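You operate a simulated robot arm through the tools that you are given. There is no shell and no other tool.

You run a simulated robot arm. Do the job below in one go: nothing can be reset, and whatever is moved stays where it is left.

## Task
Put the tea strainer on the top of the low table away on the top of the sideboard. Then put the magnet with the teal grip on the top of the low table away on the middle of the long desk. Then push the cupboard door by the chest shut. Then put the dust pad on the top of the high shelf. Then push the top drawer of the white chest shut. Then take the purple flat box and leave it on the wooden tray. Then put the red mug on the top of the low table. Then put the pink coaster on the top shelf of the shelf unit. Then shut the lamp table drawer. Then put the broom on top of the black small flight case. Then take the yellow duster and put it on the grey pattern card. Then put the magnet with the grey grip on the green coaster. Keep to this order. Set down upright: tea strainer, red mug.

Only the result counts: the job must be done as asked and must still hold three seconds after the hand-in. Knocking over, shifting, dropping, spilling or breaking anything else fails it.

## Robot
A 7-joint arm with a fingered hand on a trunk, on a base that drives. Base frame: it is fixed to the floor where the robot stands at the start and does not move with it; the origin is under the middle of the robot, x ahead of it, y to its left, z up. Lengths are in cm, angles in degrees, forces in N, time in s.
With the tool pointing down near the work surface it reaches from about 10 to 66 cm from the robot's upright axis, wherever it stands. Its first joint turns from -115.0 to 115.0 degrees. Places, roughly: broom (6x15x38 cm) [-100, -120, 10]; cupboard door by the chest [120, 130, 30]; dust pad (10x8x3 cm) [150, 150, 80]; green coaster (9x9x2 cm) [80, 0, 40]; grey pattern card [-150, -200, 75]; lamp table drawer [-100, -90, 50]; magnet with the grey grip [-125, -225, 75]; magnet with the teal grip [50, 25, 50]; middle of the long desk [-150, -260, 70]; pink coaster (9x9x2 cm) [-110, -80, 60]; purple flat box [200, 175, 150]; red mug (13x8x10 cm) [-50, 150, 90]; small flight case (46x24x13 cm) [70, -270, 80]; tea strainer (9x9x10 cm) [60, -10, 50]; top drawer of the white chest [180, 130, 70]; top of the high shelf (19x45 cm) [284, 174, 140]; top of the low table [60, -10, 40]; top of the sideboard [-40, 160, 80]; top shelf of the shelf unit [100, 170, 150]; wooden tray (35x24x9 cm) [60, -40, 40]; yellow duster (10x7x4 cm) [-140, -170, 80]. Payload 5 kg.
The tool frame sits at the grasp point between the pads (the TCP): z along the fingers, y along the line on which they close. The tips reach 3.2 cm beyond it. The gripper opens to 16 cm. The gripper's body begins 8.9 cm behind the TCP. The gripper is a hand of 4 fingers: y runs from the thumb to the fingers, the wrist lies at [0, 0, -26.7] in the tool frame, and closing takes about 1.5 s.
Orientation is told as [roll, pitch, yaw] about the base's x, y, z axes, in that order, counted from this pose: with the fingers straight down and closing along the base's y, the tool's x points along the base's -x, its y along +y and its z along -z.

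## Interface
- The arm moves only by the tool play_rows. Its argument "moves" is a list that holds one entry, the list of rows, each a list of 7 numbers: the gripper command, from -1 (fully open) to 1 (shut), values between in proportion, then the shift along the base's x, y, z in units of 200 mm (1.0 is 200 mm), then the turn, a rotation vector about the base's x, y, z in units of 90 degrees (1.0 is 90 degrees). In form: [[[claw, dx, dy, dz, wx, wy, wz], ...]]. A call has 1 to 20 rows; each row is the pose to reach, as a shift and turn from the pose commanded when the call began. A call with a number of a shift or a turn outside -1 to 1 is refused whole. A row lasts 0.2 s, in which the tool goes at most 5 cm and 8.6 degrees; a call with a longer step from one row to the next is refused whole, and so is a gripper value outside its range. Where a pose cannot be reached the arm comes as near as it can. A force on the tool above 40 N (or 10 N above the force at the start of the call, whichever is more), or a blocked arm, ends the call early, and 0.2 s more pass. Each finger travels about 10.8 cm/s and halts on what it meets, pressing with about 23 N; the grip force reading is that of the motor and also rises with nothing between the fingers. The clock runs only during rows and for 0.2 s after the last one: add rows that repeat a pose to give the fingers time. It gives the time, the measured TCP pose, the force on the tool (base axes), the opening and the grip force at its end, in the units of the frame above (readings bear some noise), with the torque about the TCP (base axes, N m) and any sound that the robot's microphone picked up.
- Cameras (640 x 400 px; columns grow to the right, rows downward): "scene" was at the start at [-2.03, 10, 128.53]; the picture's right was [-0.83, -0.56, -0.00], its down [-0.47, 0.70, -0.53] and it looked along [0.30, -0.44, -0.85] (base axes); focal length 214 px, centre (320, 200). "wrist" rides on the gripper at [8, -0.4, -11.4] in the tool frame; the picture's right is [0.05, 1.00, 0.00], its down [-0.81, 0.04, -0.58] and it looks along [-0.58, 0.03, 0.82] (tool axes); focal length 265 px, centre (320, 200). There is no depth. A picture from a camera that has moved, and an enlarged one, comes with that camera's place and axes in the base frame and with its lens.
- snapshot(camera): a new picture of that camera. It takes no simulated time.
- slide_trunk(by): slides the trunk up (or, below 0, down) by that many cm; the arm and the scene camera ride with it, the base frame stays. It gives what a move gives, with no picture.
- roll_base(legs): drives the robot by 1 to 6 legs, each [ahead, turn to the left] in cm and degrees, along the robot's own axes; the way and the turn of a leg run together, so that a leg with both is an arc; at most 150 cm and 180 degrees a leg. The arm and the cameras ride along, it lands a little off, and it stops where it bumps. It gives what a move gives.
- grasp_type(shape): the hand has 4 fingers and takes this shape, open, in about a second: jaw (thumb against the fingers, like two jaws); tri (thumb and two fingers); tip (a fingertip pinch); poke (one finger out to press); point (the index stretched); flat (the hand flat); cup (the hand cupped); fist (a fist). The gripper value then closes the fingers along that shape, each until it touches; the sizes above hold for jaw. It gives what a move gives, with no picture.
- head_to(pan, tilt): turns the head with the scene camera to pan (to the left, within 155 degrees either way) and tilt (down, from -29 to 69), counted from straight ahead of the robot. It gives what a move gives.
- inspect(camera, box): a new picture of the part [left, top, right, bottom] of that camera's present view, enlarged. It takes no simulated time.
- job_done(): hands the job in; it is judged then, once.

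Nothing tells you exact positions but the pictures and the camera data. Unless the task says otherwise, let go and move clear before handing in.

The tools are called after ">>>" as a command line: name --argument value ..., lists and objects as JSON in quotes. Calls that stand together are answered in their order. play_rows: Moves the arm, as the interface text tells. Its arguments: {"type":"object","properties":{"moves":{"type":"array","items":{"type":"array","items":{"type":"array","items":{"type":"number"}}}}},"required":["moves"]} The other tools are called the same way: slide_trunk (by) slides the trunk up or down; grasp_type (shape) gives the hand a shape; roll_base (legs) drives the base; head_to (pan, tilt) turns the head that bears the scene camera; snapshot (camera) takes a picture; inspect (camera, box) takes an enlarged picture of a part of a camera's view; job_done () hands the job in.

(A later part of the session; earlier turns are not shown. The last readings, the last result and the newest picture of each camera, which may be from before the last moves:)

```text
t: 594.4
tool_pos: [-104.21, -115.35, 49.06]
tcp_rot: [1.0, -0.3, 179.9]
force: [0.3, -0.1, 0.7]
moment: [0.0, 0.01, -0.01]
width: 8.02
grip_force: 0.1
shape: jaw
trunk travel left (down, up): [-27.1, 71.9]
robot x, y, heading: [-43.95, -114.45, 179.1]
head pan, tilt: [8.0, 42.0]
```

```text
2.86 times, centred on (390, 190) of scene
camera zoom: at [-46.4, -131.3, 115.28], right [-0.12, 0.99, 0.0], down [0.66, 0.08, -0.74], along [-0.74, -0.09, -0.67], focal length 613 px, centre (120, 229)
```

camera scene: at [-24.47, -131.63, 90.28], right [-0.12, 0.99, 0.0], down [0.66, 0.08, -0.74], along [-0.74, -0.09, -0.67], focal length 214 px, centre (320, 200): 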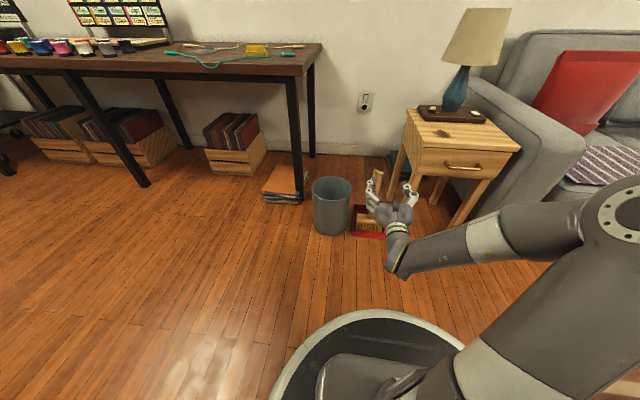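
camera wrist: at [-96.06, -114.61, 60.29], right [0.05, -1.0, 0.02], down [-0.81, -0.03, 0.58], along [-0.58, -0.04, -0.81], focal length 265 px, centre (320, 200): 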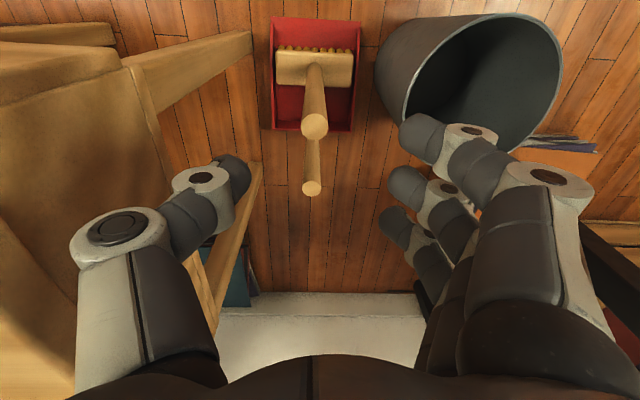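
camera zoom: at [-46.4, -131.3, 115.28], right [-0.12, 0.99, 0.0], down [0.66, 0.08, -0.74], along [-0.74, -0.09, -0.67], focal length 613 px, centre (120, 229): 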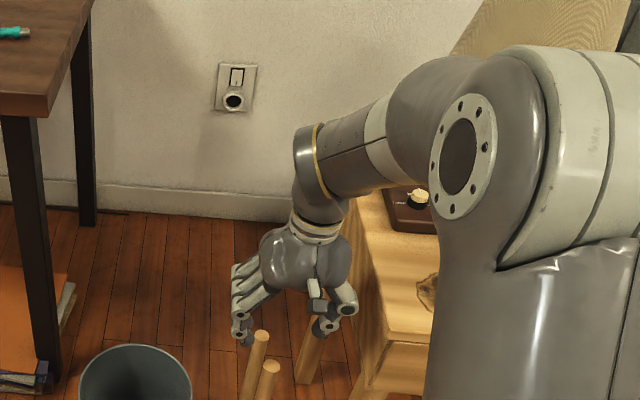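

Well centred. I descend around the stick and close.

>>> play_rows --moves '[[[0, 0.02, 0.01, -0.15, 0, 0, 0], [0, 0.03, 0.02, -0.3, 0, 0, 0], [0, 0.03, 0.02, -0.45, 0, 0, 0], [0, 0.03, 0.02, -0.6, 0, 0, 0], [0, 0.03, 0.02, -0.75, 0, 0, 0], [0, 0.03, 0.02, -0.83, 0, 0, 0]]]'

>>> snapshot --camera "wrist"

```text
t: 595.8
tool_pos: [-103.46, -114.98, 32.51]
tcp_rot: [1.1, -0.3, 179.9]
force: [-0.2, -0.2, 1.3]
moment: [0.0, 0.01, -0.01]
width: 7.99
grip_force: 0.0
shape: jaw
trunk travel left (down, up): [-27.1, 71.9]
robot x, y, heading: [-43.77, -114.39, 179.0]
head pan, tilt: [8.0, 42.0]
```

```text
taken
camera wrist: at [-95.38, -114.24, 43.76], right [0.05, -1.0, 0.02], down [-0.81, -0.03, 0.58], along [-0.58, -0.04, -0.81], focal length 265 px, centre (320, 200)
```

wrist: 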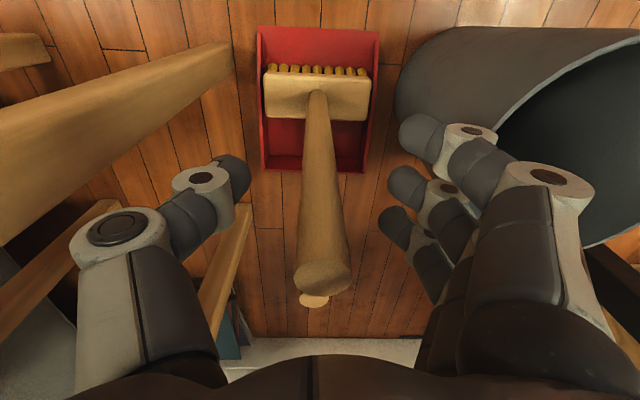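

>>> play_rows --moves '[[[0.3, 0, 0, 0, 0, 0, 0], [0.6, 0, 0, 0, 0, 0, 0], [1, 0, 0, 0, 0, 0, 0], [1, 0, 0, 0, 0, 0, 0], [1, 0, 0, 0, 0, 0, 0], [1, 0, 0, 0, 0, 0, 0]]]'

>>> play_rows --moves '[[[1, 0, 0, 0.03, 0, 0, 0], [1, 0, 0, 0.08, 0, 0, 0], [1, 0, 0, 0.15, 0, 0, 0]]]'

>>> snapshot --camera "wrist"

>>> inspect --camera "scene" --box '[280, 140, 460, 300]'

```text
t: 597.2
tool_pos: [-103.57, -114.86, 32.51]
tcp_rot: [1.0, -0.2, 179.9]
force: [0.5, -0.9, 0.0]
moment: [-0.09, 0.04, -0.01]
width: 0.47
grip_force: 22.7
shape: jaw
trunk travel left (down, up): [-27.1, 71.9]
robot x, y, heading: [-44.01, -114.75, 179.1]
head pan, tilt: [8.0, 42.0]
```

```text
t: 598.0
tool_pos: [-103.44, -114.86, 35.43]
tcp_rot: [1.0, -0.2, 179.8]
force: [-0.5, 0.4, -2.7]
moment: [-0.03, -0.06, -0.02]
width: 0.43
grip_force: 23.2
shape: jaw
trunk travel left (down, up): [-27.1, 71.9]
robot x, y, heading: [-43.94, -114.66, 179.6]
head pan, tilt: [8.0, 42.0]
```

```text
taken
camera wrist: at [-95.35, -114.26, 46.76], right [0.05, -1.0, 0.02], down [-0.81, -0.03, 0.58], along [-0.58, -0.04, -0.81], focal length 265 px, centre (320, 200)
```

wrist: 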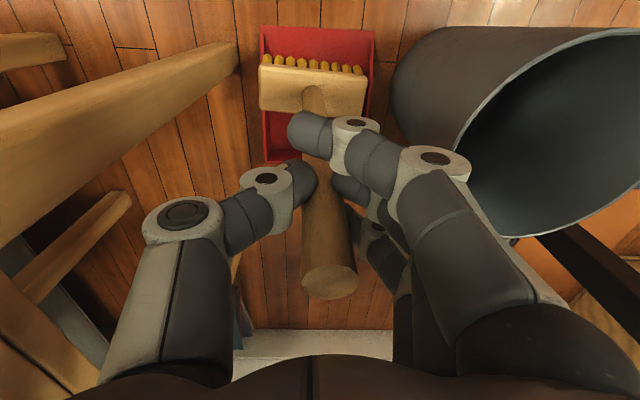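

```text
2.50 times, centred on (370, 220) of scene
camera zoom: at [-46.46, -131.29, 115.27], right [-0.12, 0.99, 0.0], down [0.66, 0.08, -0.74], along [-0.74, -0.09, -0.67], focal length 536 px, centre (195, 150)
```

zoom: 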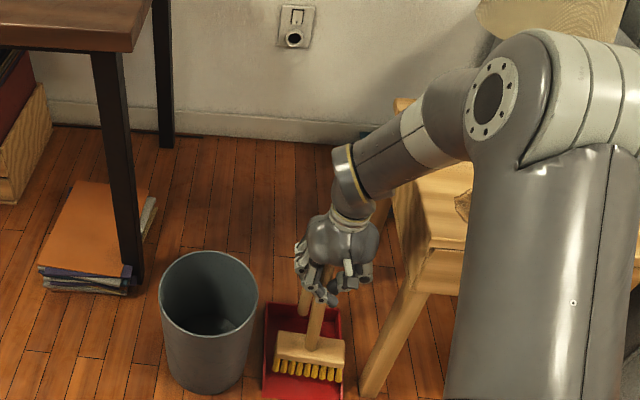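

The broom lifts cleanly. I raise it high with the trunk and back away.

>>> slide_trunk --by 40

>>> roll_base --legs '[[-20, 0]]'

>>> head_to --pan 8 --tilt 35

>>> snapshot --camera "scene"

>>> snapshot --camera "wrist"

```text
t: 601.8
tool_pos: [-103.51, -114.86, 75.52]
tcp_rot: [1.2, -0.2, 179.9]
force: [0.1, 0.0, -2.4]
moment: [-0.02, -0.03, -0.03]
width: 0.46
grip_force: 23.0
shape: jaw
trunk travel left (down, up): [-67.1, 31.9]
robot x, y, heading: [-44.16, -114.35, 179.2]
head pan, tilt: [8.0, 42.0]
```

```text
t: 603.4
tool_pos: [-83.46, -115.11, 75.39]
tcp_rot: [1.0, -0.2, 179.8]
force: [0.5, 0.8, -3.0]
moment: [0.03, -0.01, 0.02]
width: 0.45
grip_force: 23.3
shape: jaw
trunk travel left (down, up): [-67.1, 31.9]
robot x, y, heading: [-24.02, -114.68, 179.0]
head pan, tilt: [8.0, 42.0]
```

```text
t: 604.1
tool_pos: [-83.39, -115.19, 75.38]
tcp_rot: [1.0, -0.2, 179.8]
force: [-0.7, 0.1, -3.2]
moment: [-0.02, -0.05, 0.02]
width: 0.41
grip_force: 23.4
shape: jaw
trunk travel left (down, up): [-67.1, 31.9]
robot x, y, heading: [-23.62, -115.25, 179.0]
head pan, tilt: [8.0, 35.0]
```

```text
taken
camera scene: at [-26.87, -131.68, 156.32], right [-0.12, 0.99, 0.0], down [0.57, 0.07, -0.82], along [-0.81, -0.1, -0.57], focal length 214 px, centre (320, 200)
```

scene: 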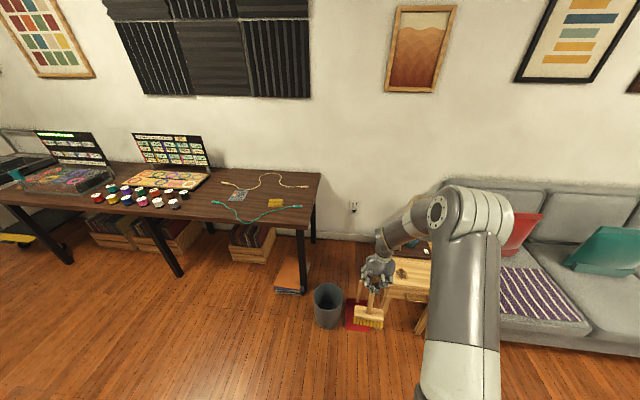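

```text
taken
camera wrist: at [-75.33, -114.55, 86.76], right [0.05, -1.0, 0.02], down [-0.81, -0.03, 0.58], along [-0.58, -0.04, -0.81], focal length 265 px, centre (320, 200)
```

wrist: 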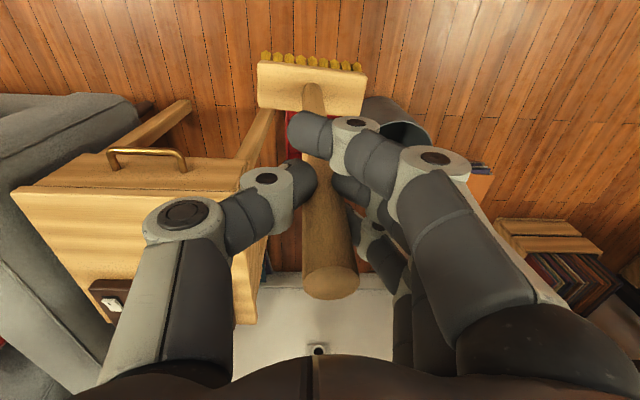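

The broom is held and the dustpan stayed put. I turn right and drive east between the low table and the workbench to see the flight case.

>>> roll_base --legs '[[0, -179], [150, 0]]'

>>> head_to --pan -100 --tilt 35

>>> snapshot --camera "scene"

>>> head_to --pan -70 --tilt 30

>>> snapshot --camera "scene"

```text
t: 618.7
tool_pos: [183.35, -107.54, 75.47]
tcp_rot: [1.0, -0.1, 2.4]
force: [0.2, 0.3, -2.0]
moment: [0.06, -0.04, 0.0]
width: 0.4
grip_force: 22.8
shape: jaw
trunk travel left (down, up): [-67.1, 31.9]
robot x, y, heading: [123.84, -110.53, 1.5]
head pan, tilt: [8.0, 35.0]
```

```text
t: 620.5
tool_pos: [183.49, -107.51, 75.44]
tcp_rot: [0.9, -0.2, 2.5]
force: [0.5, -0.3, -2.6]
moment: [0.02, 0.01, 0.0]
width: 0.39
grip_force: 22.8
shape: jaw
trunk travel left (down, up): [-67.1, 31.9]
robot x, y, heading: [124.34, -110.48, 1.7]
head pan, tilt: [-100.0, 35.0]
```

```text
taken
camera scene: at [116.43, -103.6, 156.32], right [-0.99, 0.15, 0.0], down [0.08, 0.57, -0.82], along [-0.12, -0.81, -0.57], focal length 214 px, centre (320, 200)
```

scene: 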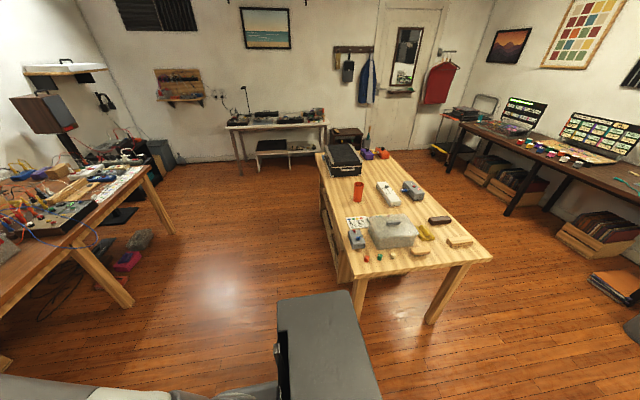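

```text
t: 621.5
tool_pos: [183.5, -107.51, 75.56]
tcp_rot: [0.9, -0.2, 2.5]
force: [-0.1, -0.4, -2.4]
moment: [0.02, 0.01, -0.02]
width: 0.39
grip_force: 22.7
shape: jaw
trunk travel left (down, up): [-67.1, 31.9]
robot x, y, heading: [123.85, -110.75, 1.8]
head pan, tilt: [-70.0, 30.0]
```

```text
taken
camera scene: at [121.03, -103.31, 157.1], right [-0.93, -0.37, 0.0], down [-0.18, 0.47, -0.87], along [0.32, -0.81, -0.5], focal length 214 px, centre (320, 200)
```

scene: 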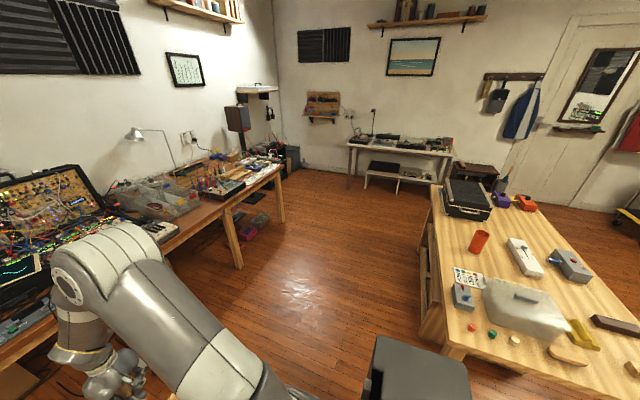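

The flight case lies on the bench's far end, long side along y, about x 57–85, y -254 to -298. I zoom in.

>>> inspect --camera "scene" --box '[400, 150, 600, 280]'

>>> head_to --pan -95 --tilt 35

>>> inspect --camera "scene" --box '[240, 110, 440, 240]'

```text
3.08 times, centred on (500, 215) of scene
camera zoom: at [121.03, -103.31, 157.1], right [-0.93, -0.37, 0.0], down [-0.18, 0.47, -0.87], along [0.32, -0.81, -0.5], focal length 660 px, centre (-234, 154)
```

zoom: 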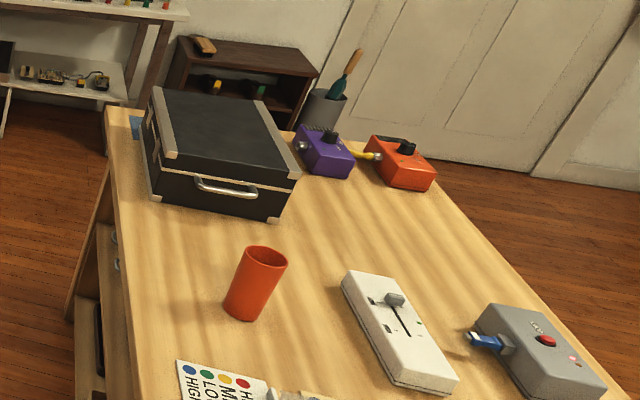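

```text
t: 622.4
tool_pos: [183.37, -107.54, 75.49]
tcp_rot: [0.9, -0.1, 2.5]
force: [0.7, 0.4, -1.8]
moment: [0.01, 0.01, 0.0]
width: 0.38
grip_force: 23.2
shape: jaw
trunk travel left (down, up): [-67.1, 31.9]
robot x, y, heading: [123.7, -110.44, 1.7]
head pan, tilt: [-95.0, 35.0]
```

```text
3.08 times, centred on (340, 175) of scene
camera zoom: at [117.2, -103.68, 156.32], right [-1.0, 0.06, 0.0], down [0.03, 0.57, -0.82], along [-0.05, -0.82, -0.57], focal length 660 px, centre (258, 277)
```

zoom: 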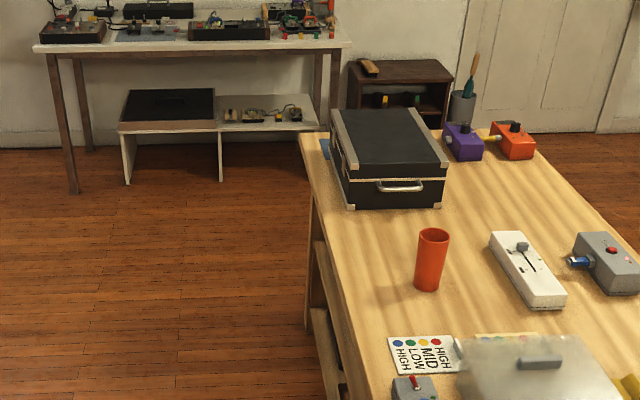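

The case top is flat and clear. I'll stand north-east of it, facing it diagonally, and lay the broom along the diagonal. I drive there first, raising the broom before swinging it over the bench.

>>> roll_base --legs '[[0, -91.7], [111, 0]]'

>>> slide_trunk --by 31

>>> play_rows --moves '[[[1, 0, 0, 0.2, 0, 0, 0], [1, 0, 0, 0.4, 0, 0, 0], [1, 0, 0, 0.6, 0, 0, 0], [1, 0, 0, 0.8, 0, 0, 0], [1, 0, 0, 1.0, 0, 0, 0]]]'

>>> head_to --pan -20 --tilt 45

>>> snapshot --camera "scene"

>>> snapshot --camera "wrist"

```text
t: 631.9
tool_pos: [123.47, -280.88, 75.5]
tcp_rot: [0.9, -0.2, -89.8]
force: [0.7, -0.2, -3.6]
moment: [0.0, -0.03, -0.02]
width: 0.38
grip_force: 22.8
shape: jaw
trunk travel left (down, up): [-67.1, 31.9]
robot x, y, heading: [123.15, -221.39, -90.8]
head pan, tilt: [-95.0, 35.0]
```

```text
t: 635.0
tool_pos: [123.52, -280.91, 106.4]
tcp_rot: [1.1, -0.2, -89.9]
force: [-0.2, 0.3, -3.0]
moment: [0.01, -0.07, 0.0]
width: 0.38
grip_force: 22.6
shape: jaw
trunk travel left (down, up): [-98.1, 0.9]
robot x, y, heading: [123.17, -221.32, -90.7]
head pan, tilt: [-95.0, 35.0]
```

```text
t: 636.2
tool_pos: [123.55, -280.95, 126.55]
tcp_rot: [1.1, -0.2, -89.9]
force: [0.2, 1.2, -2.4]
moment: [0.02, -0.01, 0.02]
width: 0.37
grip_force: 23.3
shape: jaw
trunk travel left (down, up): [-98.1, 0.9]
robot x, y, heading: [123.07, -221.38, -90.7]
head pan, tilt: [-95.0, 35.0]
```

```text
t: 637.7
tool_pos: [123.54, -280.96, 126.34]
tcp_rot: [1.1, -0.3, -89.9]
force: [0.3, -0.5, -3.0]
moment: [0.02, -0.04, 0.01]
width: 0.38
grip_force: 22.8
shape: jaw
trunk travel left (down, up): [-98.1, 0.9]
robot x, y, heading: [123.57, -221.62, -90.8]
head pan, tilt: [-20.0, 45.0]
```

```text
taken
camera scene: at [136.02, -223.15, 185.84], right [-0.93, 0.36, 0.0], down [0.25, 0.66, -0.71], along [-0.25, -0.66, -0.71], focal length 214 px, centre (320, 200)
```

scene: 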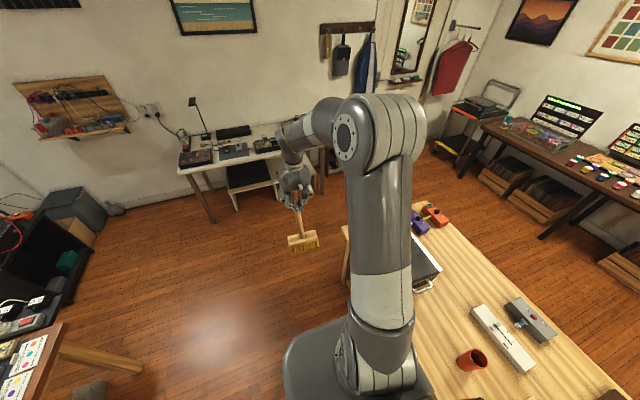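

```text
taken
camera wrist: at [122.96, -272.85, 137.7], right [1.0, 0.05, 0.02], down [0.03, -0.81, 0.58], along [0.04, -0.58, -0.81], focal length 265 px, centre (320, 200)
```

wrist: 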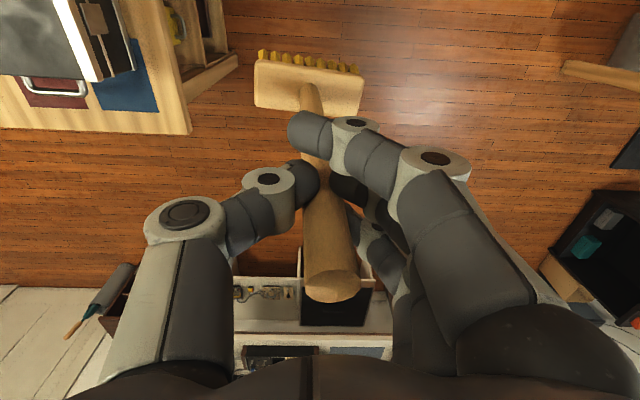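

The broom is above bench height. I turn right 45° to bring it over the case.

>>> roll_base --legs '[[0, -45]]'

>>> head_to --pan 10 --tilt 50

>>> snapshot --camera "scene"

>>> snapshot --camera "wrist"

```text
t: 640.1
tool_pos: [81.28, -263.77, 126.44]
tcp_rot: [1.0, -0.2, -135.0]
force: [-0.6, -0.4, -2.6]
moment: [0.02, -0.04, 0.02]
width: 0.38
grip_force: 23.0
shape: jaw
trunk travel left (down, up): [-98.1, 0.9]
robot x, y, heading: [123.09, -221.2, -135.7]
head pan, tilt: [-20.0, 45.0]
```

```text
t: 641.1
tool_pos: [81.27, -263.77, 126.31]
tcp_rot: [1.1, -0.1, -135.0]
force: [0.3, 0.5, -2.7]
moment: [0.0, -0.05, 0.03]
width: 0.39
grip_force: 23.4
shape: jaw
trunk travel left (down, up): [-98.1, 0.9]
robot x, y, heading: [123.17, -221.16, -135.6]
head pan, tilt: [10.0, 50.0]
```

```text
taken
camera scene: at [133.85, -234.6, 185.15], right [-0.81, 0.59, 0.0], down [0.45, 0.62, -0.64], along [-0.38, -0.52, -0.77], focal length 214 px, centre (320, 200)
```

scene: 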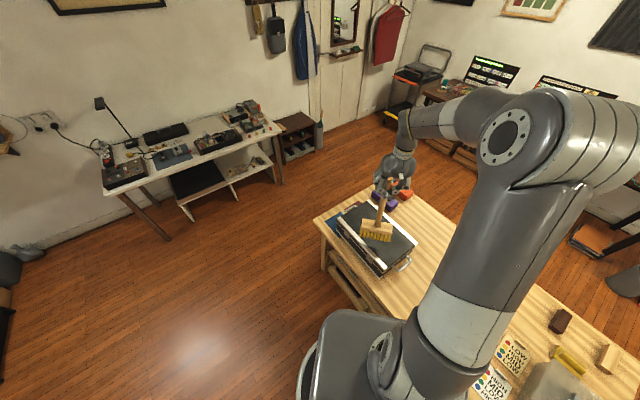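

```text
taken
camera wrist: at [86.56, -257.62, 137.73], right [0.74, -0.67, 0.02], down [-0.55, -0.6, 0.58], along [-0.38, -0.44, -0.81], focal length 265 px, centre (320, 200)
```

wrist: 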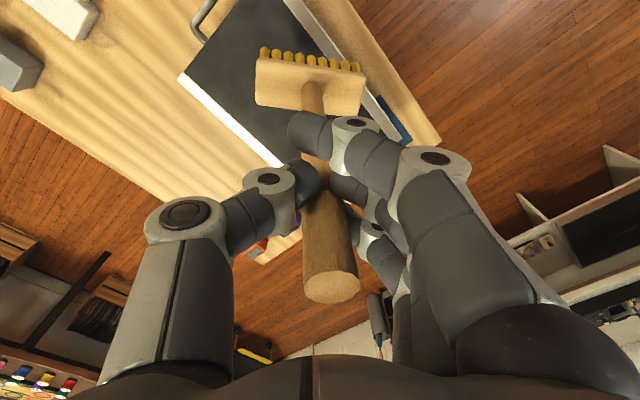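

>>> inspect --camera "scene" --box '[300, 160, 440, 300]'

```text
2.86 times, centred on (370, 230) of scene
camera zoom: at [133.85, -234.6, 185.15], right [-0.81, 0.59, 0.0], down [0.45, 0.62, -0.64], along [-0.38, -0.52, -0.77], focal length 613 px, centre (177, 114)
```

zoom: 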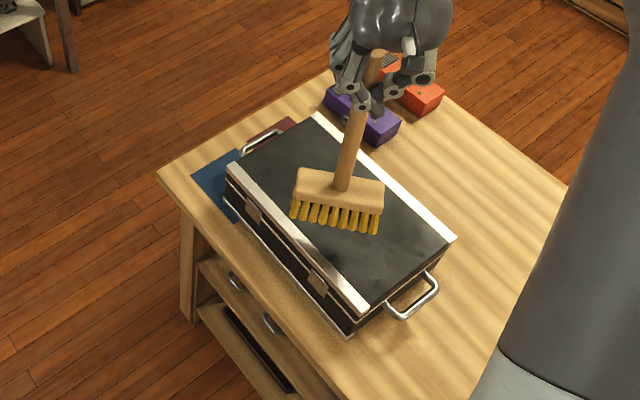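

The case top is 25 × 38 cm (x 58–83, y -250 to -288, handles at its ends). I'll lay the broom at about -115°, mostly along its length: first yaw and position, then pitch the hand to horizontal.

>>> play_rows --moves '[[[1, -0.08, 0.1, 0, 0, 0, 0.07], [1, -0.16, 0.22, 0, 0, 0, 0.14], [1, -0.25, 0.33, 0, 0, 0, 0.22], [1, -0.25, 0.33, 0, 0, 0, 0.22]]]'

>>> play_rows --moves '[[[1, 0, 0, 0, -0.077, 0.036, 0], [1, 0, 0, 0, -0.154, 0.072, 0], [1, 0, 0, 0, -0.23, 0.108, 0], [1, 0, 0, 0, -0.307, 0.144, 0], [1, 0, 0, 0, -0.384, 0.18, 0], [1, 0, 0, 0, -0.461, 0.216, 0], [1, 0, 0, 0, -0.538, 0.252, 0], [1, 0, 0, 0, -0.615, 0.288, 0], [1, 0, 0, 0, -0.69, 0.324, 0]]]'

>>> snapshot --camera "scene"

>>> snapshot --camera "wrist"

```text
t: 642.1
tool_pos: [76.45, -257.32, 126.46]
tcp_rot: [1.0, -0.2, -115.2]
force: [0.5, -0.4, -3.1]
moment: [-0.05, -0.05, -0.02]
width: 0.35
grip_force: 22.6
shape: jaw
trunk travel left (down, up): [-98.1, 0.9]
robot x, y, heading: [123.22, -221.21, -136.0]
head pan, tilt: [10.0, 50.0]
```

```text
t: 644.1
tool_pos: [76.13, -256.97, 126.59]
tcp_rot: [1.0, -69.1, -115.4]
force: [0.1, 0.8, -0.7]
moment: [0.02, 0.02, 0.04]
width: 0.1
grip_force: 22.7
shape: jaw
trunk travel left (down, up): [-98.1, 0.9]
robot x, y, heading: [123.35, -221.33, -135.8]
head pan, tilt: [10.0, 50.0]
```

```text
taken
camera scene: at [133.81, -234.29, 185.2], right [-0.81, 0.59, 0.0], down [0.45, 0.62, -0.64], along [-0.38, -0.52, -0.77], focal length 214 px, centre (320, 200)
```

scene: 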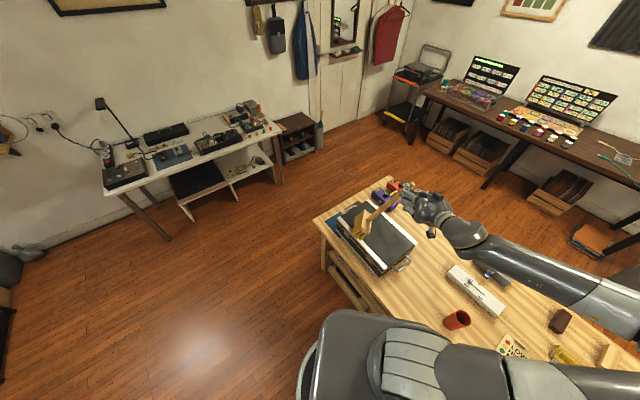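

```text
taken
camera wrist: at [81.41, -244.49, 123.09], right [0.92, -0.39, -0.04], down [0.13, 0.21, 0.97], along [-0.37, -0.89, 0.25], focal length 265 px, centre (320, 200)
```

wrist: 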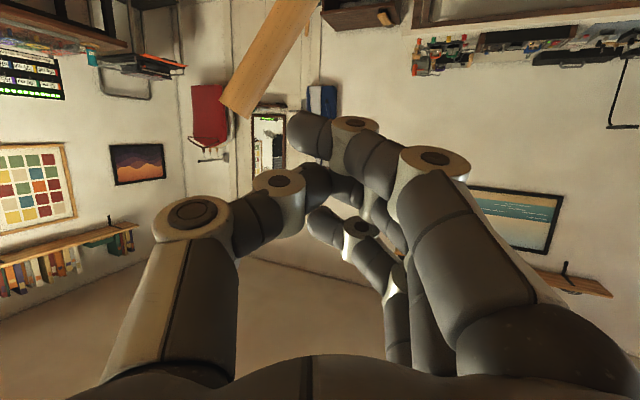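

The broom seems to have slipped in the grip during the tilt. I look closely before moving.

>>> inspect --camera "scene" --box '[310, 150, 470, 290]'

>>> inspect --camera "wrist" --box '[180, 0, 480, 200]'

```text
2.86 times, centred on (390, 220) of scene
camera zoom: at [133.81, -234.29, 185.2], right [-0.81, 0.59, 0.0], down [0.45, 0.62, -0.64], along [-0.38, -0.52, -0.77], focal length 613 px, centre (120, 143)
```

zoom: 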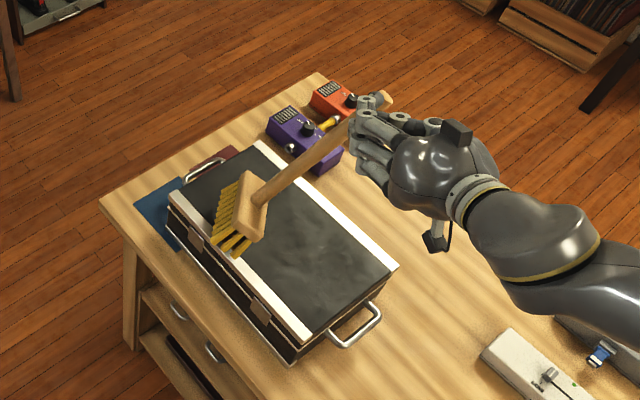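

```text
2.00 times, centred on (330, 100) of wrist
camera zoom: at [81.41, -244.49, 123.09], right [0.92, -0.39, -0.04], down [0.13, 0.21, 0.97], along [-0.37, -0.89, 0.25], focal length 531 px, centre (300, 400)
```

zoom: 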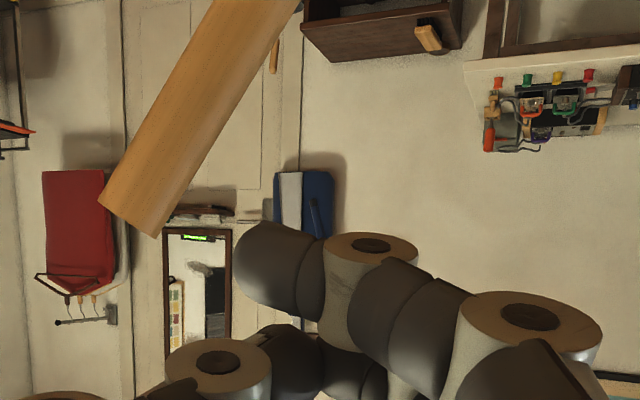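

The broom has just slipped free above the case; it is about to land on the case top. I only raise the hand slightly to stay out of its way and then look.

>>> play_rows --moves '[[[1, 0, 0, 0.2, 0, 0, 0]]]'

>>> inspect --camera "scene" --box '[290, 150, 470, 310]'

>>> snapshot --camera "scene"

```text
t: 644.5
tool_pos: [76.42, -257.22, 130.46]
tcp_rot: [0.7, -68.9, -115.0]
force: [0.8, 0.5, 0.7]
moment: [0.03, 0.03, -0.05]
width: 0.11
grip_force: 23.2
shape: jaw
trunk travel left (down, up): [-98.1, 0.9]
robot x, y, heading: [123.02, -221.2, -135.7]
head pan, tilt: [10.0, 50.0]
```

```text
2.50 times, centred on (380, 230) of scene
camera zoom: at [134.12, -234.54, 185.13], right [-0.81, 0.58, 0.0], down [0.45, 0.62, -0.64], along [-0.38, -0.52, -0.77], focal length 536 px, centre (170, 125)
```

zoom: 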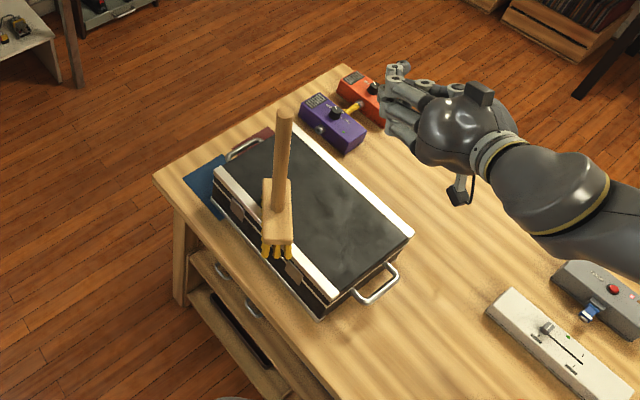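

```text
taken
camera scene: at [134.12, -234.54, 185.13], right [-0.81, 0.58, 0.0], down [0.45, 0.62, -0.64], along [-0.38, -0.52, -0.77], focal length 214 px, centre (320, 200)
```

scene: 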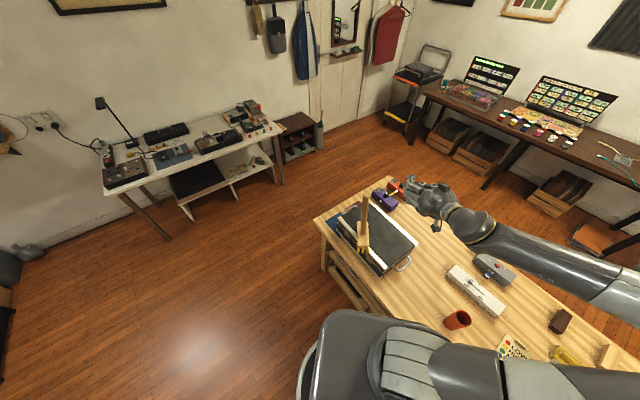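

The broom landed at the case's near edge, still moving. I wait a moment and look again.

>>> play_rows --moves '[[[1, 0, 0, 0.05, 0, 0, 0]]]'

>>> inspect --camera "scene" --box '[290, 150, 470, 310]'

```text
t: 644.9
tool_pos: [76.31, -257.23, 131.57]
tcp_rot: [0.8, -68.8, -114.9]
force: [0.8, 0.1, 0.5]
moment: [0.02, 0.03, -0.02]
width: 0.12
grip_force: 22.6
shape: jaw
trunk travel left (down, up): [-98.1, 0.9]
robot x, y, heading: [122.83, -221.55, -135.7]
head pan, tilt: [10.0, 50.0]
```

```text
2.50 times, centred on (380, 230) of scene
camera zoom: at [134.07, -234.6, 185.13], right [-0.81, 0.58, 0.0], down [0.45, 0.62, -0.64], along [-0.38, -0.52, -0.77], focal length 536 px, centre (170, 125)
```

zoom: 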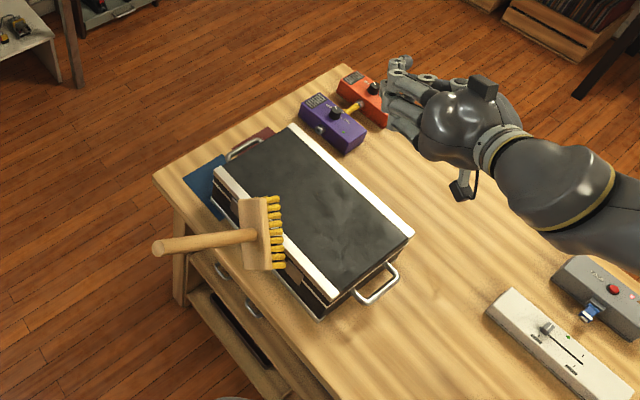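

>>> play_rows --moves '[[[1, 0, 0, 0.05, 0, 0, 0], [1, 0, 0, 0.05, 0, 0, 0], [1, 0, 0, 0.05, 0, 0, 0]]]'

>>> snapshot --camera "scene"

>>> inspect --camera "scene" --box '[230, 170, 470, 370]'

```text
t: 645.7
tool_pos: [76.25, -257.27, 132.36]
tcp_rot: [1.0, -68.8, -115.1]
force: [-0.3, 0.5, -0.3]
moment: [-0.02, -0.01, -0.02]
width: 0.11
grip_force: 23.3
shape: jaw
trunk travel left (down, up): [-98.1, 0.9]
robot x, y, heading: [123.12, -221.34, -136.0]
head pan, tilt: [10.0, 50.0]
```

```text
taken
camera scene: at [133.94, -234.59, 185.15], right [-0.81, 0.59, 0.0], down [0.45, 0.62, -0.64], along [-0.38, -0.52, -0.77], focal length 214 px, centre (320, 200)
```

scene: 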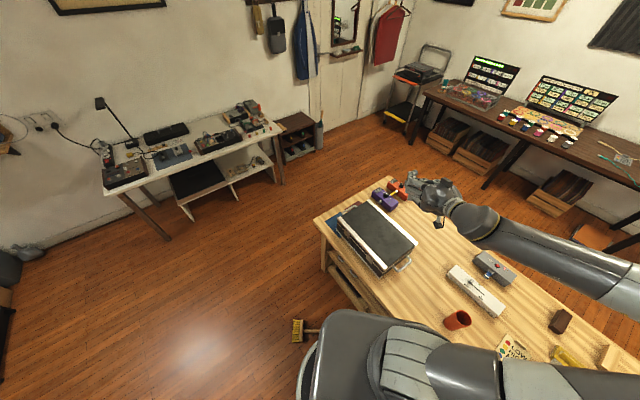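

```text
2.00 times, centred on (350, 270) of scene
camera zoom: at [133.94, -234.59, 185.15], right [-0.81, 0.59, 0.0], down [0.45, 0.62, -0.64], along [-0.38, -0.52, -0.77], focal length 429 px, centre (260, 60)
```

zoom: 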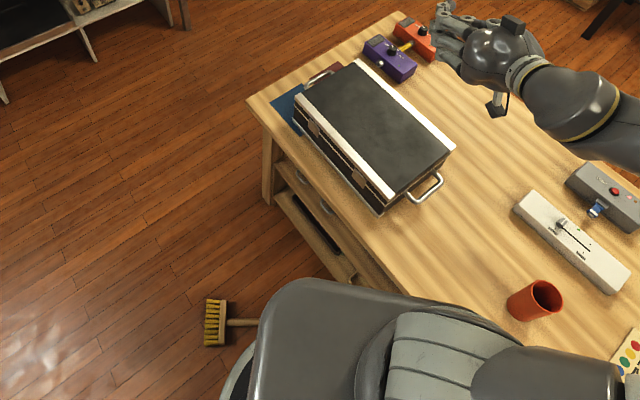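

The broom fell to the floor beside the robot; the case and bench items look untouched. I'll pick it up from the floor with a vertical hand (stick horizontal), which also suits laying it flat. First I set the hand upright again.

>>> play_rows --moves '[[[1, 0, 0, 0, 0.077, -0.036, 0], [1, 0, 0, 0, 0.154, -0.072, 0], [1, 0, 0, 0, 0.23, -0.108, 0], [0.5, 0, 0, 0, 0.307, -0.144, 0], [0, 0, 0, 0, 0.384, -0.18, 0], [0, 0, 0, 0, 0.461, -0.216, 0], [0, 0, 0, 0, 0.538, -0.252, 0], [0, 0, 0, 0, 0.615, -0.288, 0], [0, 0, 0, 0, 0.69, -0.324, 0]]]'

>>> roll_base --legs '[[0, 45.7], [-22, 0]]'

>>> head_to --pan 0 --tilt 60

>>> snapshot --camera "scene"

>>> snapshot --camera "wrist"

```text
t: 647.7
tool_pos: [76.13, -257.42, 132.28]
tcp_rot: [1.0, 0.0, -115.2]
force: [-0.5, -0.7, -0.1]
moment: [0.03, 0.0, 0.03]
width: 7.92
grip_force: 0.1
shape: jaw
trunk travel left (down, up): [-98.1, 0.9]
robot x, y, heading: [123.06, -221.32, -136.1]
head pan, tilt: [10.0, 50.0]
```

```text
t: 651.5
tool_pos: [116.13, -257.7, 132.38]
tcp_rot: [1.0, -0.1, -69.3]
force: [0.1, 0.7, -0.3]
moment: [-0.03, -0.02, 0.01]
width: 7.91
grip_force: 0.1
shape: jaw
trunk travel left (down, up): [-98.1, 0.9]
robot x, y, heading: [123.0, -199.39, -89.9]
head pan, tilt: [10.0, 50.0]
```

```text
t: 652.2
tool_pos: [116.13, -257.82, 132.54]
tcp_rot: [0.9, -0.2, -69.4]
force: [0.0, -0.3, 0.4]
moment: [0.0, -0.02, 0.0]
width: 7.92
grip_force: 0.1
shape: jaw
trunk travel left (down, up): [-98.1, 0.9]
robot x, y, heading: [123.1, -198.67, -89.9]
head pan, tilt: [0.0, 60.0]
```

```text
taken
camera scene: at [138.78, -199.9, 183.9], right [-1.0, 0.0, 0.0], down [0.0, 0.87, -0.5], along [0.0, -0.5, -0.87], focal length 214 px, centre (320, 200)
```

scene: 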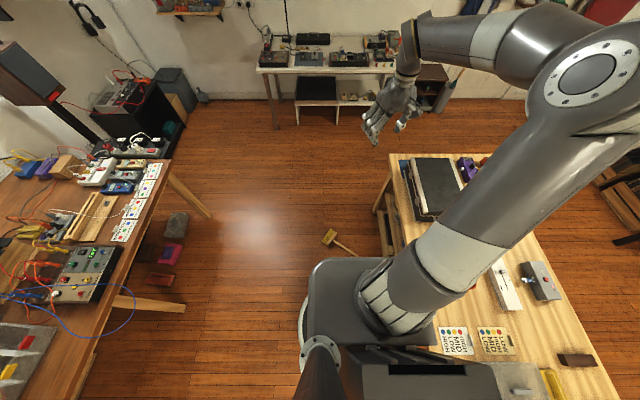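

```text
taken
camera wrist: at [112.78, -250.49, 143.72], right [0.92, 0.4, 0.02], down [0.32, -0.75, 0.58], along [0.25, -0.53, -0.81], focal length 265 px, centre (320, 200)
```

wrist: 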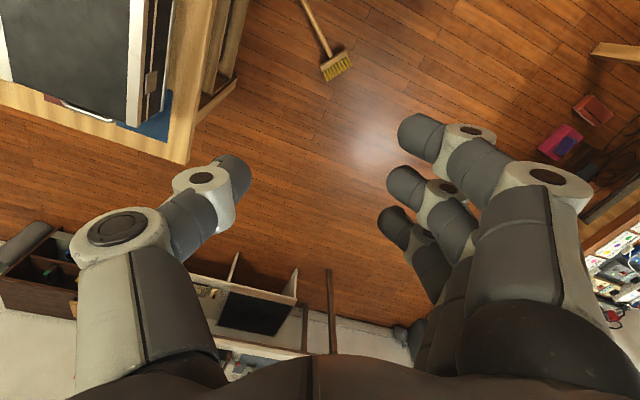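

The broom lies on the floor from about (130, -266) to (107, -252). I orient the hand across its stick and lower the trunk toward it.

>>> play_rows --moves '[[[-0.2, 0.05, -0.03, 0, 0, 0, 0.085], [-0.2, 0.1, -0.06, 0, 0, 0, 0.17], [-0.2, 0.15, -0.09, 0, 0, 0, 0.255], [-0.2, 0.2, -0.12, 0, 0, 0, 0.34], [-0.2, 0.24, -0.14, 0, 0, 0, 0.424]]]'

>>> slide_trunk --by -40

>>> slide_trunk --by -38

>>> snapshot --camera "wrist"

>>> snapshot --camera "scene"

```text
t: 653.4
tool_pos: [120.99, -260.62, 132.57]
tcp_rot: [1.0, -0.2, -31.1]
force: [0.0, -0.8, -0.1]
moment: [0.02, 0.02, 0.0]
width: 9.56
grip_force: 0.0
shape: jaw
trunk travel left (down, up): [-98.1, 0.9]
robot x, y, heading: [122.91, -199.47, -89.9]
head pan, tilt: [0.0, 60.0]
```

```text
t: 657.2
tool_pos: [120.91, -260.63, 92.51]
tcp_rot: [0.9, -0.2, -31.2]
force: [0.2, 0.3, -0.4]
moment: [0.0, 0.0, 0.0]
width: 9.53
grip_force: 0.0
shape: jaw
trunk travel left (down, up): [-58.1, 40.9]
robot x, y, heading: [122.8, -199.25, -90.0]
head pan, tilt: [0.0, 60.0]
```

```text
t: 660.9
tool_pos: [120.98, -260.73, 54.33]
tcp_rot: [1.0, -0.1, -31.1]
force: [0.1, -0.3, 0.3]
moment: [-0.01, 0.01, 0.01]
width: 9.51
grip_force: 0.1
shape: jaw
trunk travel left (down, up): [-20.1, 78.9]
robot x, y, heading: [123.32, -198.98, -89.8]
head pan, tilt: [0.0, 60.0]
```

```text
taken
camera wrist: at [113.81, -256.96, 65.78], right [0.47, 0.88, 0.02], down [0.71, -0.39, 0.58], along [0.52, -0.26, -0.81], focal length 265 px, centre (320, 200)
```

wrist: 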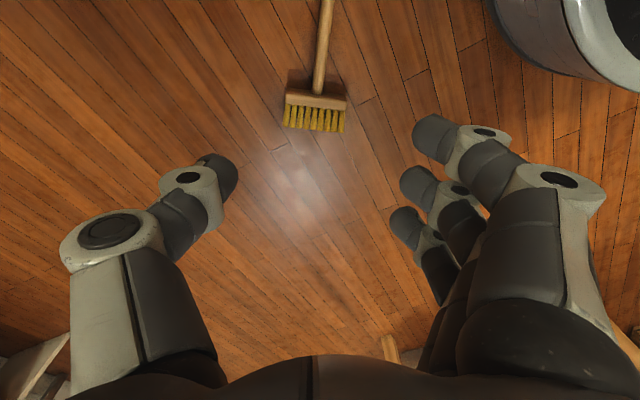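

```text
taken
camera scene: at [138.77, -199.84, 105.9], right [-1.0, 0.0, 0.0], down [0.0, 0.87, -0.5], along [0.0, -0.5, -0.87], focal length 214 px, centre (320, 200)
```

scene: 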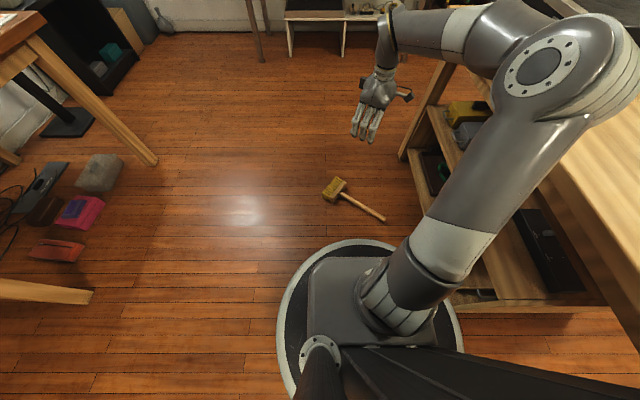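

I refine: grip point near the head at about (123.7, -260.5), stick angle ~145°. I lower further and re-check.

>>> play_rows --moves '[[[-0.3, 0.07, 0.0, 0, 0, 0, -0.02], [-0.3, 0.135, 0.01, 0, 0, 0, -0.044]]]'

>>> slide_trunk --by -19

>>> play_rows --moves '[[[-0.3, 0, 0, -0.2, 0, 0, 0], [-0.3, 0, 0, -0.4, 0, 0, 0], [-0.3, 0, 0, -0.6, 0, 0, 0], [-0.3, 0, 0, -0.8, 0, 0, 0]]]'

>>> snapshot --camera "wrist"

```text
t: 661.5
tool_pos: [123.68, -260.47, 54.42]
tcp_rot: [0.9, -0.3, -35.1]
force: [0.3, 0.4, -0.2]
moment: [0.01, -0.05, -0.02]
width: 10.35
grip_force: 0.1
shape: jaw
trunk travel left (down, up): [-20.1, 78.9]
robot x, y, heading: [122.78, -199.53, -90.0]
head pan, tilt: [0.0, 60.0]
```

```text
t: 663.6
tool_pos: [123.6, -260.34, 35.59]
tcp_rot: [1.0, -0.2, -35.2]
force: [0.5, -0.4, 0.4]
moment: [-0.01, 0.02, 0.01]
width: 10.32
grip_force: 0.0
shape: jaw
trunk travel left (down, up): [-1.1, 97.9]
robot x, y, heading: [122.86, -199.22, -89.9]
head pan, tilt: [0.0, 60.0]
```

```text
t: 664.6
tool_pos: [123.74, -260.45, 19.47]
tcp_rot: [0.9, -0.3, -35.1]
force: [0.1, 0.5, 0.4]
moment: [0.0, 0.0, -0.01]
width: 10.35
grip_force: 0.1
shape: jaw
trunk travel left (down, up): [-1.1, 97.9]
robot x, y, heading: [123.07, -199.16, -89.9]
head pan, tilt: [0.0, 60.0]
```

```text
taken
camera wrist: at [116.79, -256.3, 30.76], right [0.53, 0.85, 0.02], down [0.68, -0.44, 0.58], along [0.5, -0.3, -0.81], focal length 265 px, centre (320, 200)
```

wrist: 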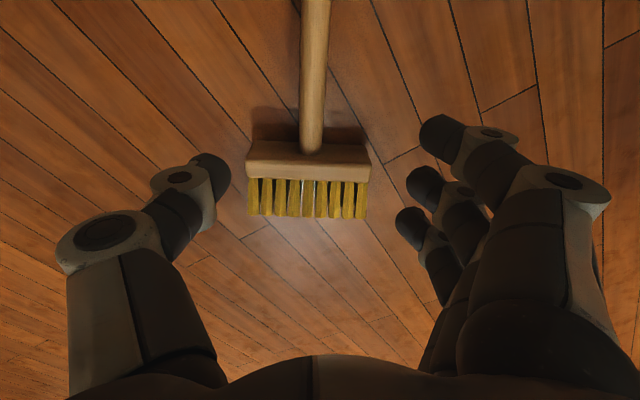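

>>> play_rows --moves '[[[-0.1, 0, -0.01, -0.2, 0, 0, 0], [0, 0, -0.015, -0.4, 0, 0, 0], [0, 0, -0.015, -0.57, 0, 0, 0]]]'

>>> play_rows --moves '[[[0, 0, 0, -0.04, 0, 0, 0], [0, 0, 0, -0.06, 0, 0, 0]]]'

>>> play_rows --moves '[[[0, 0, 0, -0.03, 0, 0, 0], [0, 0, 0, -0.04, 0, 0, 0]]]'

>>> snapshot --camera "wrist"

```text
t: 665.4
tool_pos: [123.7, -260.71, 8.08]
tcp_rot: [1.0, -0.3, -35.1]
force: [-0.6, -0.2, 0.0]
moment: [0.02, -0.01, -0.02]
width: 8.08
grip_force: 0.1
shape: jaw
trunk travel left (down, up): [-1.1, 97.9]
robot x, y, heading: [123.05, -199.38, -89.9]
head pan, tilt: [0.0, 60.0]
```

```text
t: 666.0
tool_pos: [123.66, -260.67, 6.88]
tcp_rot: [1.0, -0.2, -35.1]
force: [0.2, -1.0, -0.4]
moment: [0.01, -0.02, 0.0]
width: 8.1
grip_force: 0.0
shape: jaw
trunk travel left (down, up): [-1.1, 97.9]
robot x, y, heading: [122.92, -199.41, -89.6]
head pan, tilt: [0.0, 60.0]
```

```text
t: 666.6
tool_pos: [123.61, -260.83, 6.08]
tcp_rot: [0.9, -0.2, -35.0]
force: [-0.2, 0.2, 1.2]
moment: [-0.02, -0.03, 0.03]
width: 8.05
grip_force: 0.2
shape: jaw
trunk travel left (down, up): [-1.1, 97.9]
robot x, y, heading: [123.07, -199.39, -90.0]
head pan, tilt: [0.0, 60.0]
```

```text
taken
camera wrist: at [116.75, -256.54, 17.36], right [0.53, 0.85, 0.02], down [0.68, -0.44, 0.58], along [0.5, -0.3, -0.81], focal length 265 px, centre (320, 200)
```

wrist: 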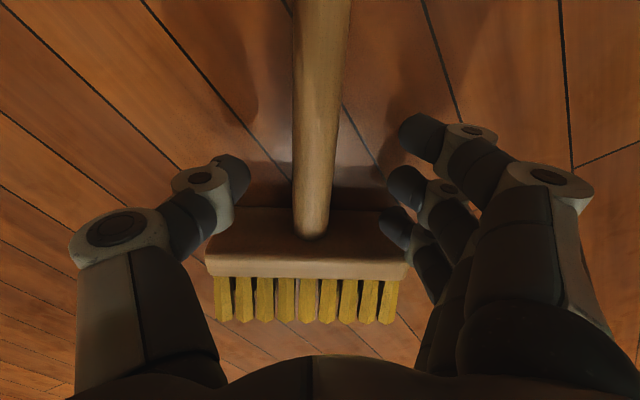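

The third finger is close to the head block; I shift 1.7 cm along the stick and close.

>>> play_rows --moves '[[[0, -0.035, 0.025, 0.01, 0, 0, 0], [0, -0.07, 0.05, 0.01, 0, 0, 0], [0, -0.07, 0.05, -0.02, 0, 0, 0]]]'

>>> play_rows --moves '[[[0, 0, 0, -0.03, 0, 0, 0], [0, 0, 0, -0.03, 0, 0, 0]]]'

```text
t: 667.4
tool_pos: [122.14, -259.75, 5.69]
tcp_rot: [1.0, -0.1, -35.1]
force: [0.4, 0.5, 0.6]
moment: [0.01, -0.03, 0.02]
width: 8.05
grip_force: 0.0
shape: jaw
trunk travel left (down, up): [-1.1, 97.9]
robot x, y, heading: [123.0, -199.33, -90.0]
head pan, tilt: [0.0, 60.0]
```

```text
t: 668.0
tool_pos: [122.24, -259.66, 5.1]
tcp_rot: [1.0, -0.2, -35.1]
force: [-0.3, 0.0, -0.3]
moment: [0.01, 0.03, 0.0]
width: 8.09
grip_force: 0.1
shape: jaw
trunk travel left (down, up): [-1.1, 97.9]
robot x, y, heading: [122.64, -199.26, -89.9]
head pan, tilt: [0.0, 60.0]
```

>>> play_rows --moves '[[[0.3, 0, 0, 0, 0, 0, 0], [0.6, 0, 0, 0, 0, 0, 0], [1, 0, 0, 0, 0, 0, 0], [1, 0, 0, 0, 0, 0, 0], [1, 0, 0, 0, 0, 0, 0], [1, 0, 0, 0, 0, 0, 0], [1, 0, 0, 0, 0, 0, 0]]]'

>>> snapshot --camera "wrist"

```text
t: 669.6
tool_pos: [122.31, -259.67, 5.07]
tcp_rot: [1.0, -0.2, -35.1]
force: [1.0, 0.2, -0.1]
moment: [-0.02, 0.0, 0.01]
width: 2.08
grip_force: 23.0
shape: jaw
trunk travel left (down, up): [-1.1, 97.9]
robot x, y, heading: [122.77, -199.3, -89.9]
head pan, tilt: [0.0, 60.0]
```

```text
taken
camera wrist: at [115.38, -255.55, 16.34], right [0.53, 0.85, 0.02], down [0.68, -0.44, 0.58], along [0.5, -0.3, -0.81], focal length 265 px, centre (320, 200)
```

wrist: 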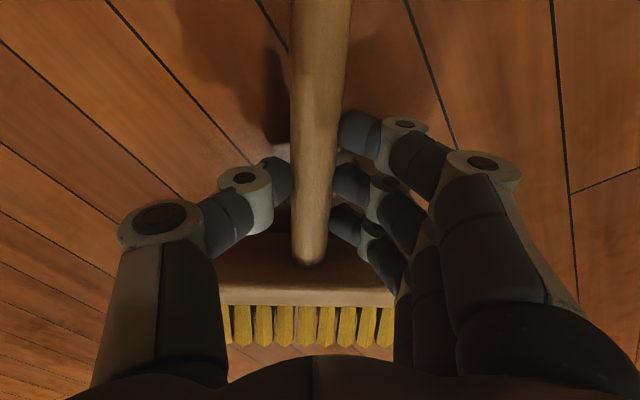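

Thumb and three fingers hold the stick near the head. I lift slowly.

>>> play_rows --moves '[[[1, 0, 0, 0.03, 0, 0, 0], [1, 0, 0, 0.08, 0, 0, 0], [1, 0, 0, 0.16, 0, 0, 0], [1, 0, 0, 0.26, 0, 0, 0], [1, 0, 0, 0.4, 0, 0, 0]]]'

>>> snapshot --camera "wrist"

>>> snapshot --camera "scene"

```text
t: 670.8
tool_pos: [122.33, -259.65, 12.95]
tcp_rot: [1.0, -0.2, -35.1]
force: [-1.1, 0.2, -3.4]
moment: [0.11, 0.14, 0.04]
width: 2.06
grip_force: 23.6
shape: jaw
trunk travel left (down, up): [-1.1, 97.9]
robot x, y, heading: [123.25, -199.12, -89.7]
head pan, tilt: [0.0, 60.0]
```

```text
taken
camera wrist: at [115.35, -255.48, 24.37], right [0.53, 0.85, 0.02], down [0.68, -0.44, 0.58], along [0.5, -0.3, -0.81], focal length 265 px, centre (320, 200)
```

wrist: 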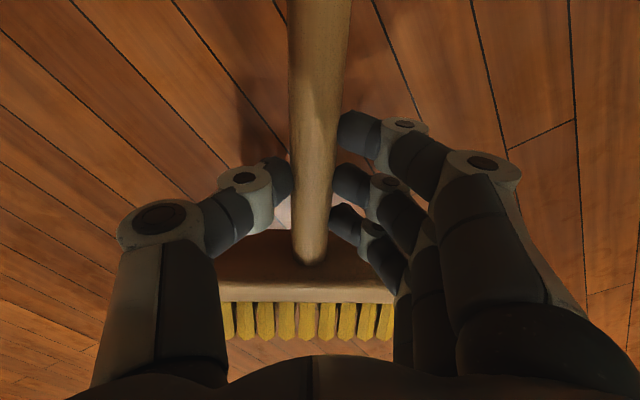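

```text
taken
camera scene: at [138.77, -199.86, 86.88], right [-1.0, 0.0, 0.0], down [0.0, 0.87, -0.5], along [0.0, -0.5, -0.87], focal length 214 px, centre (320, 200)
```

scene: 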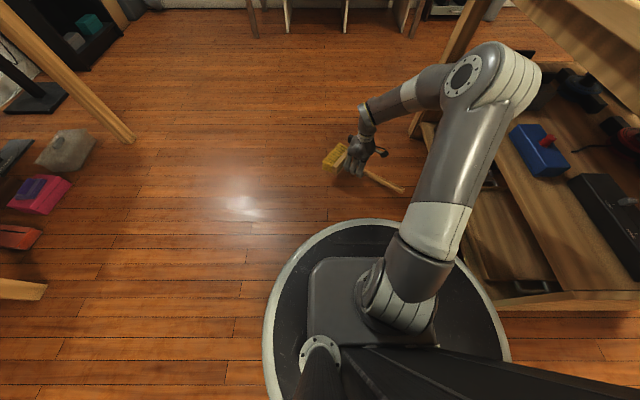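

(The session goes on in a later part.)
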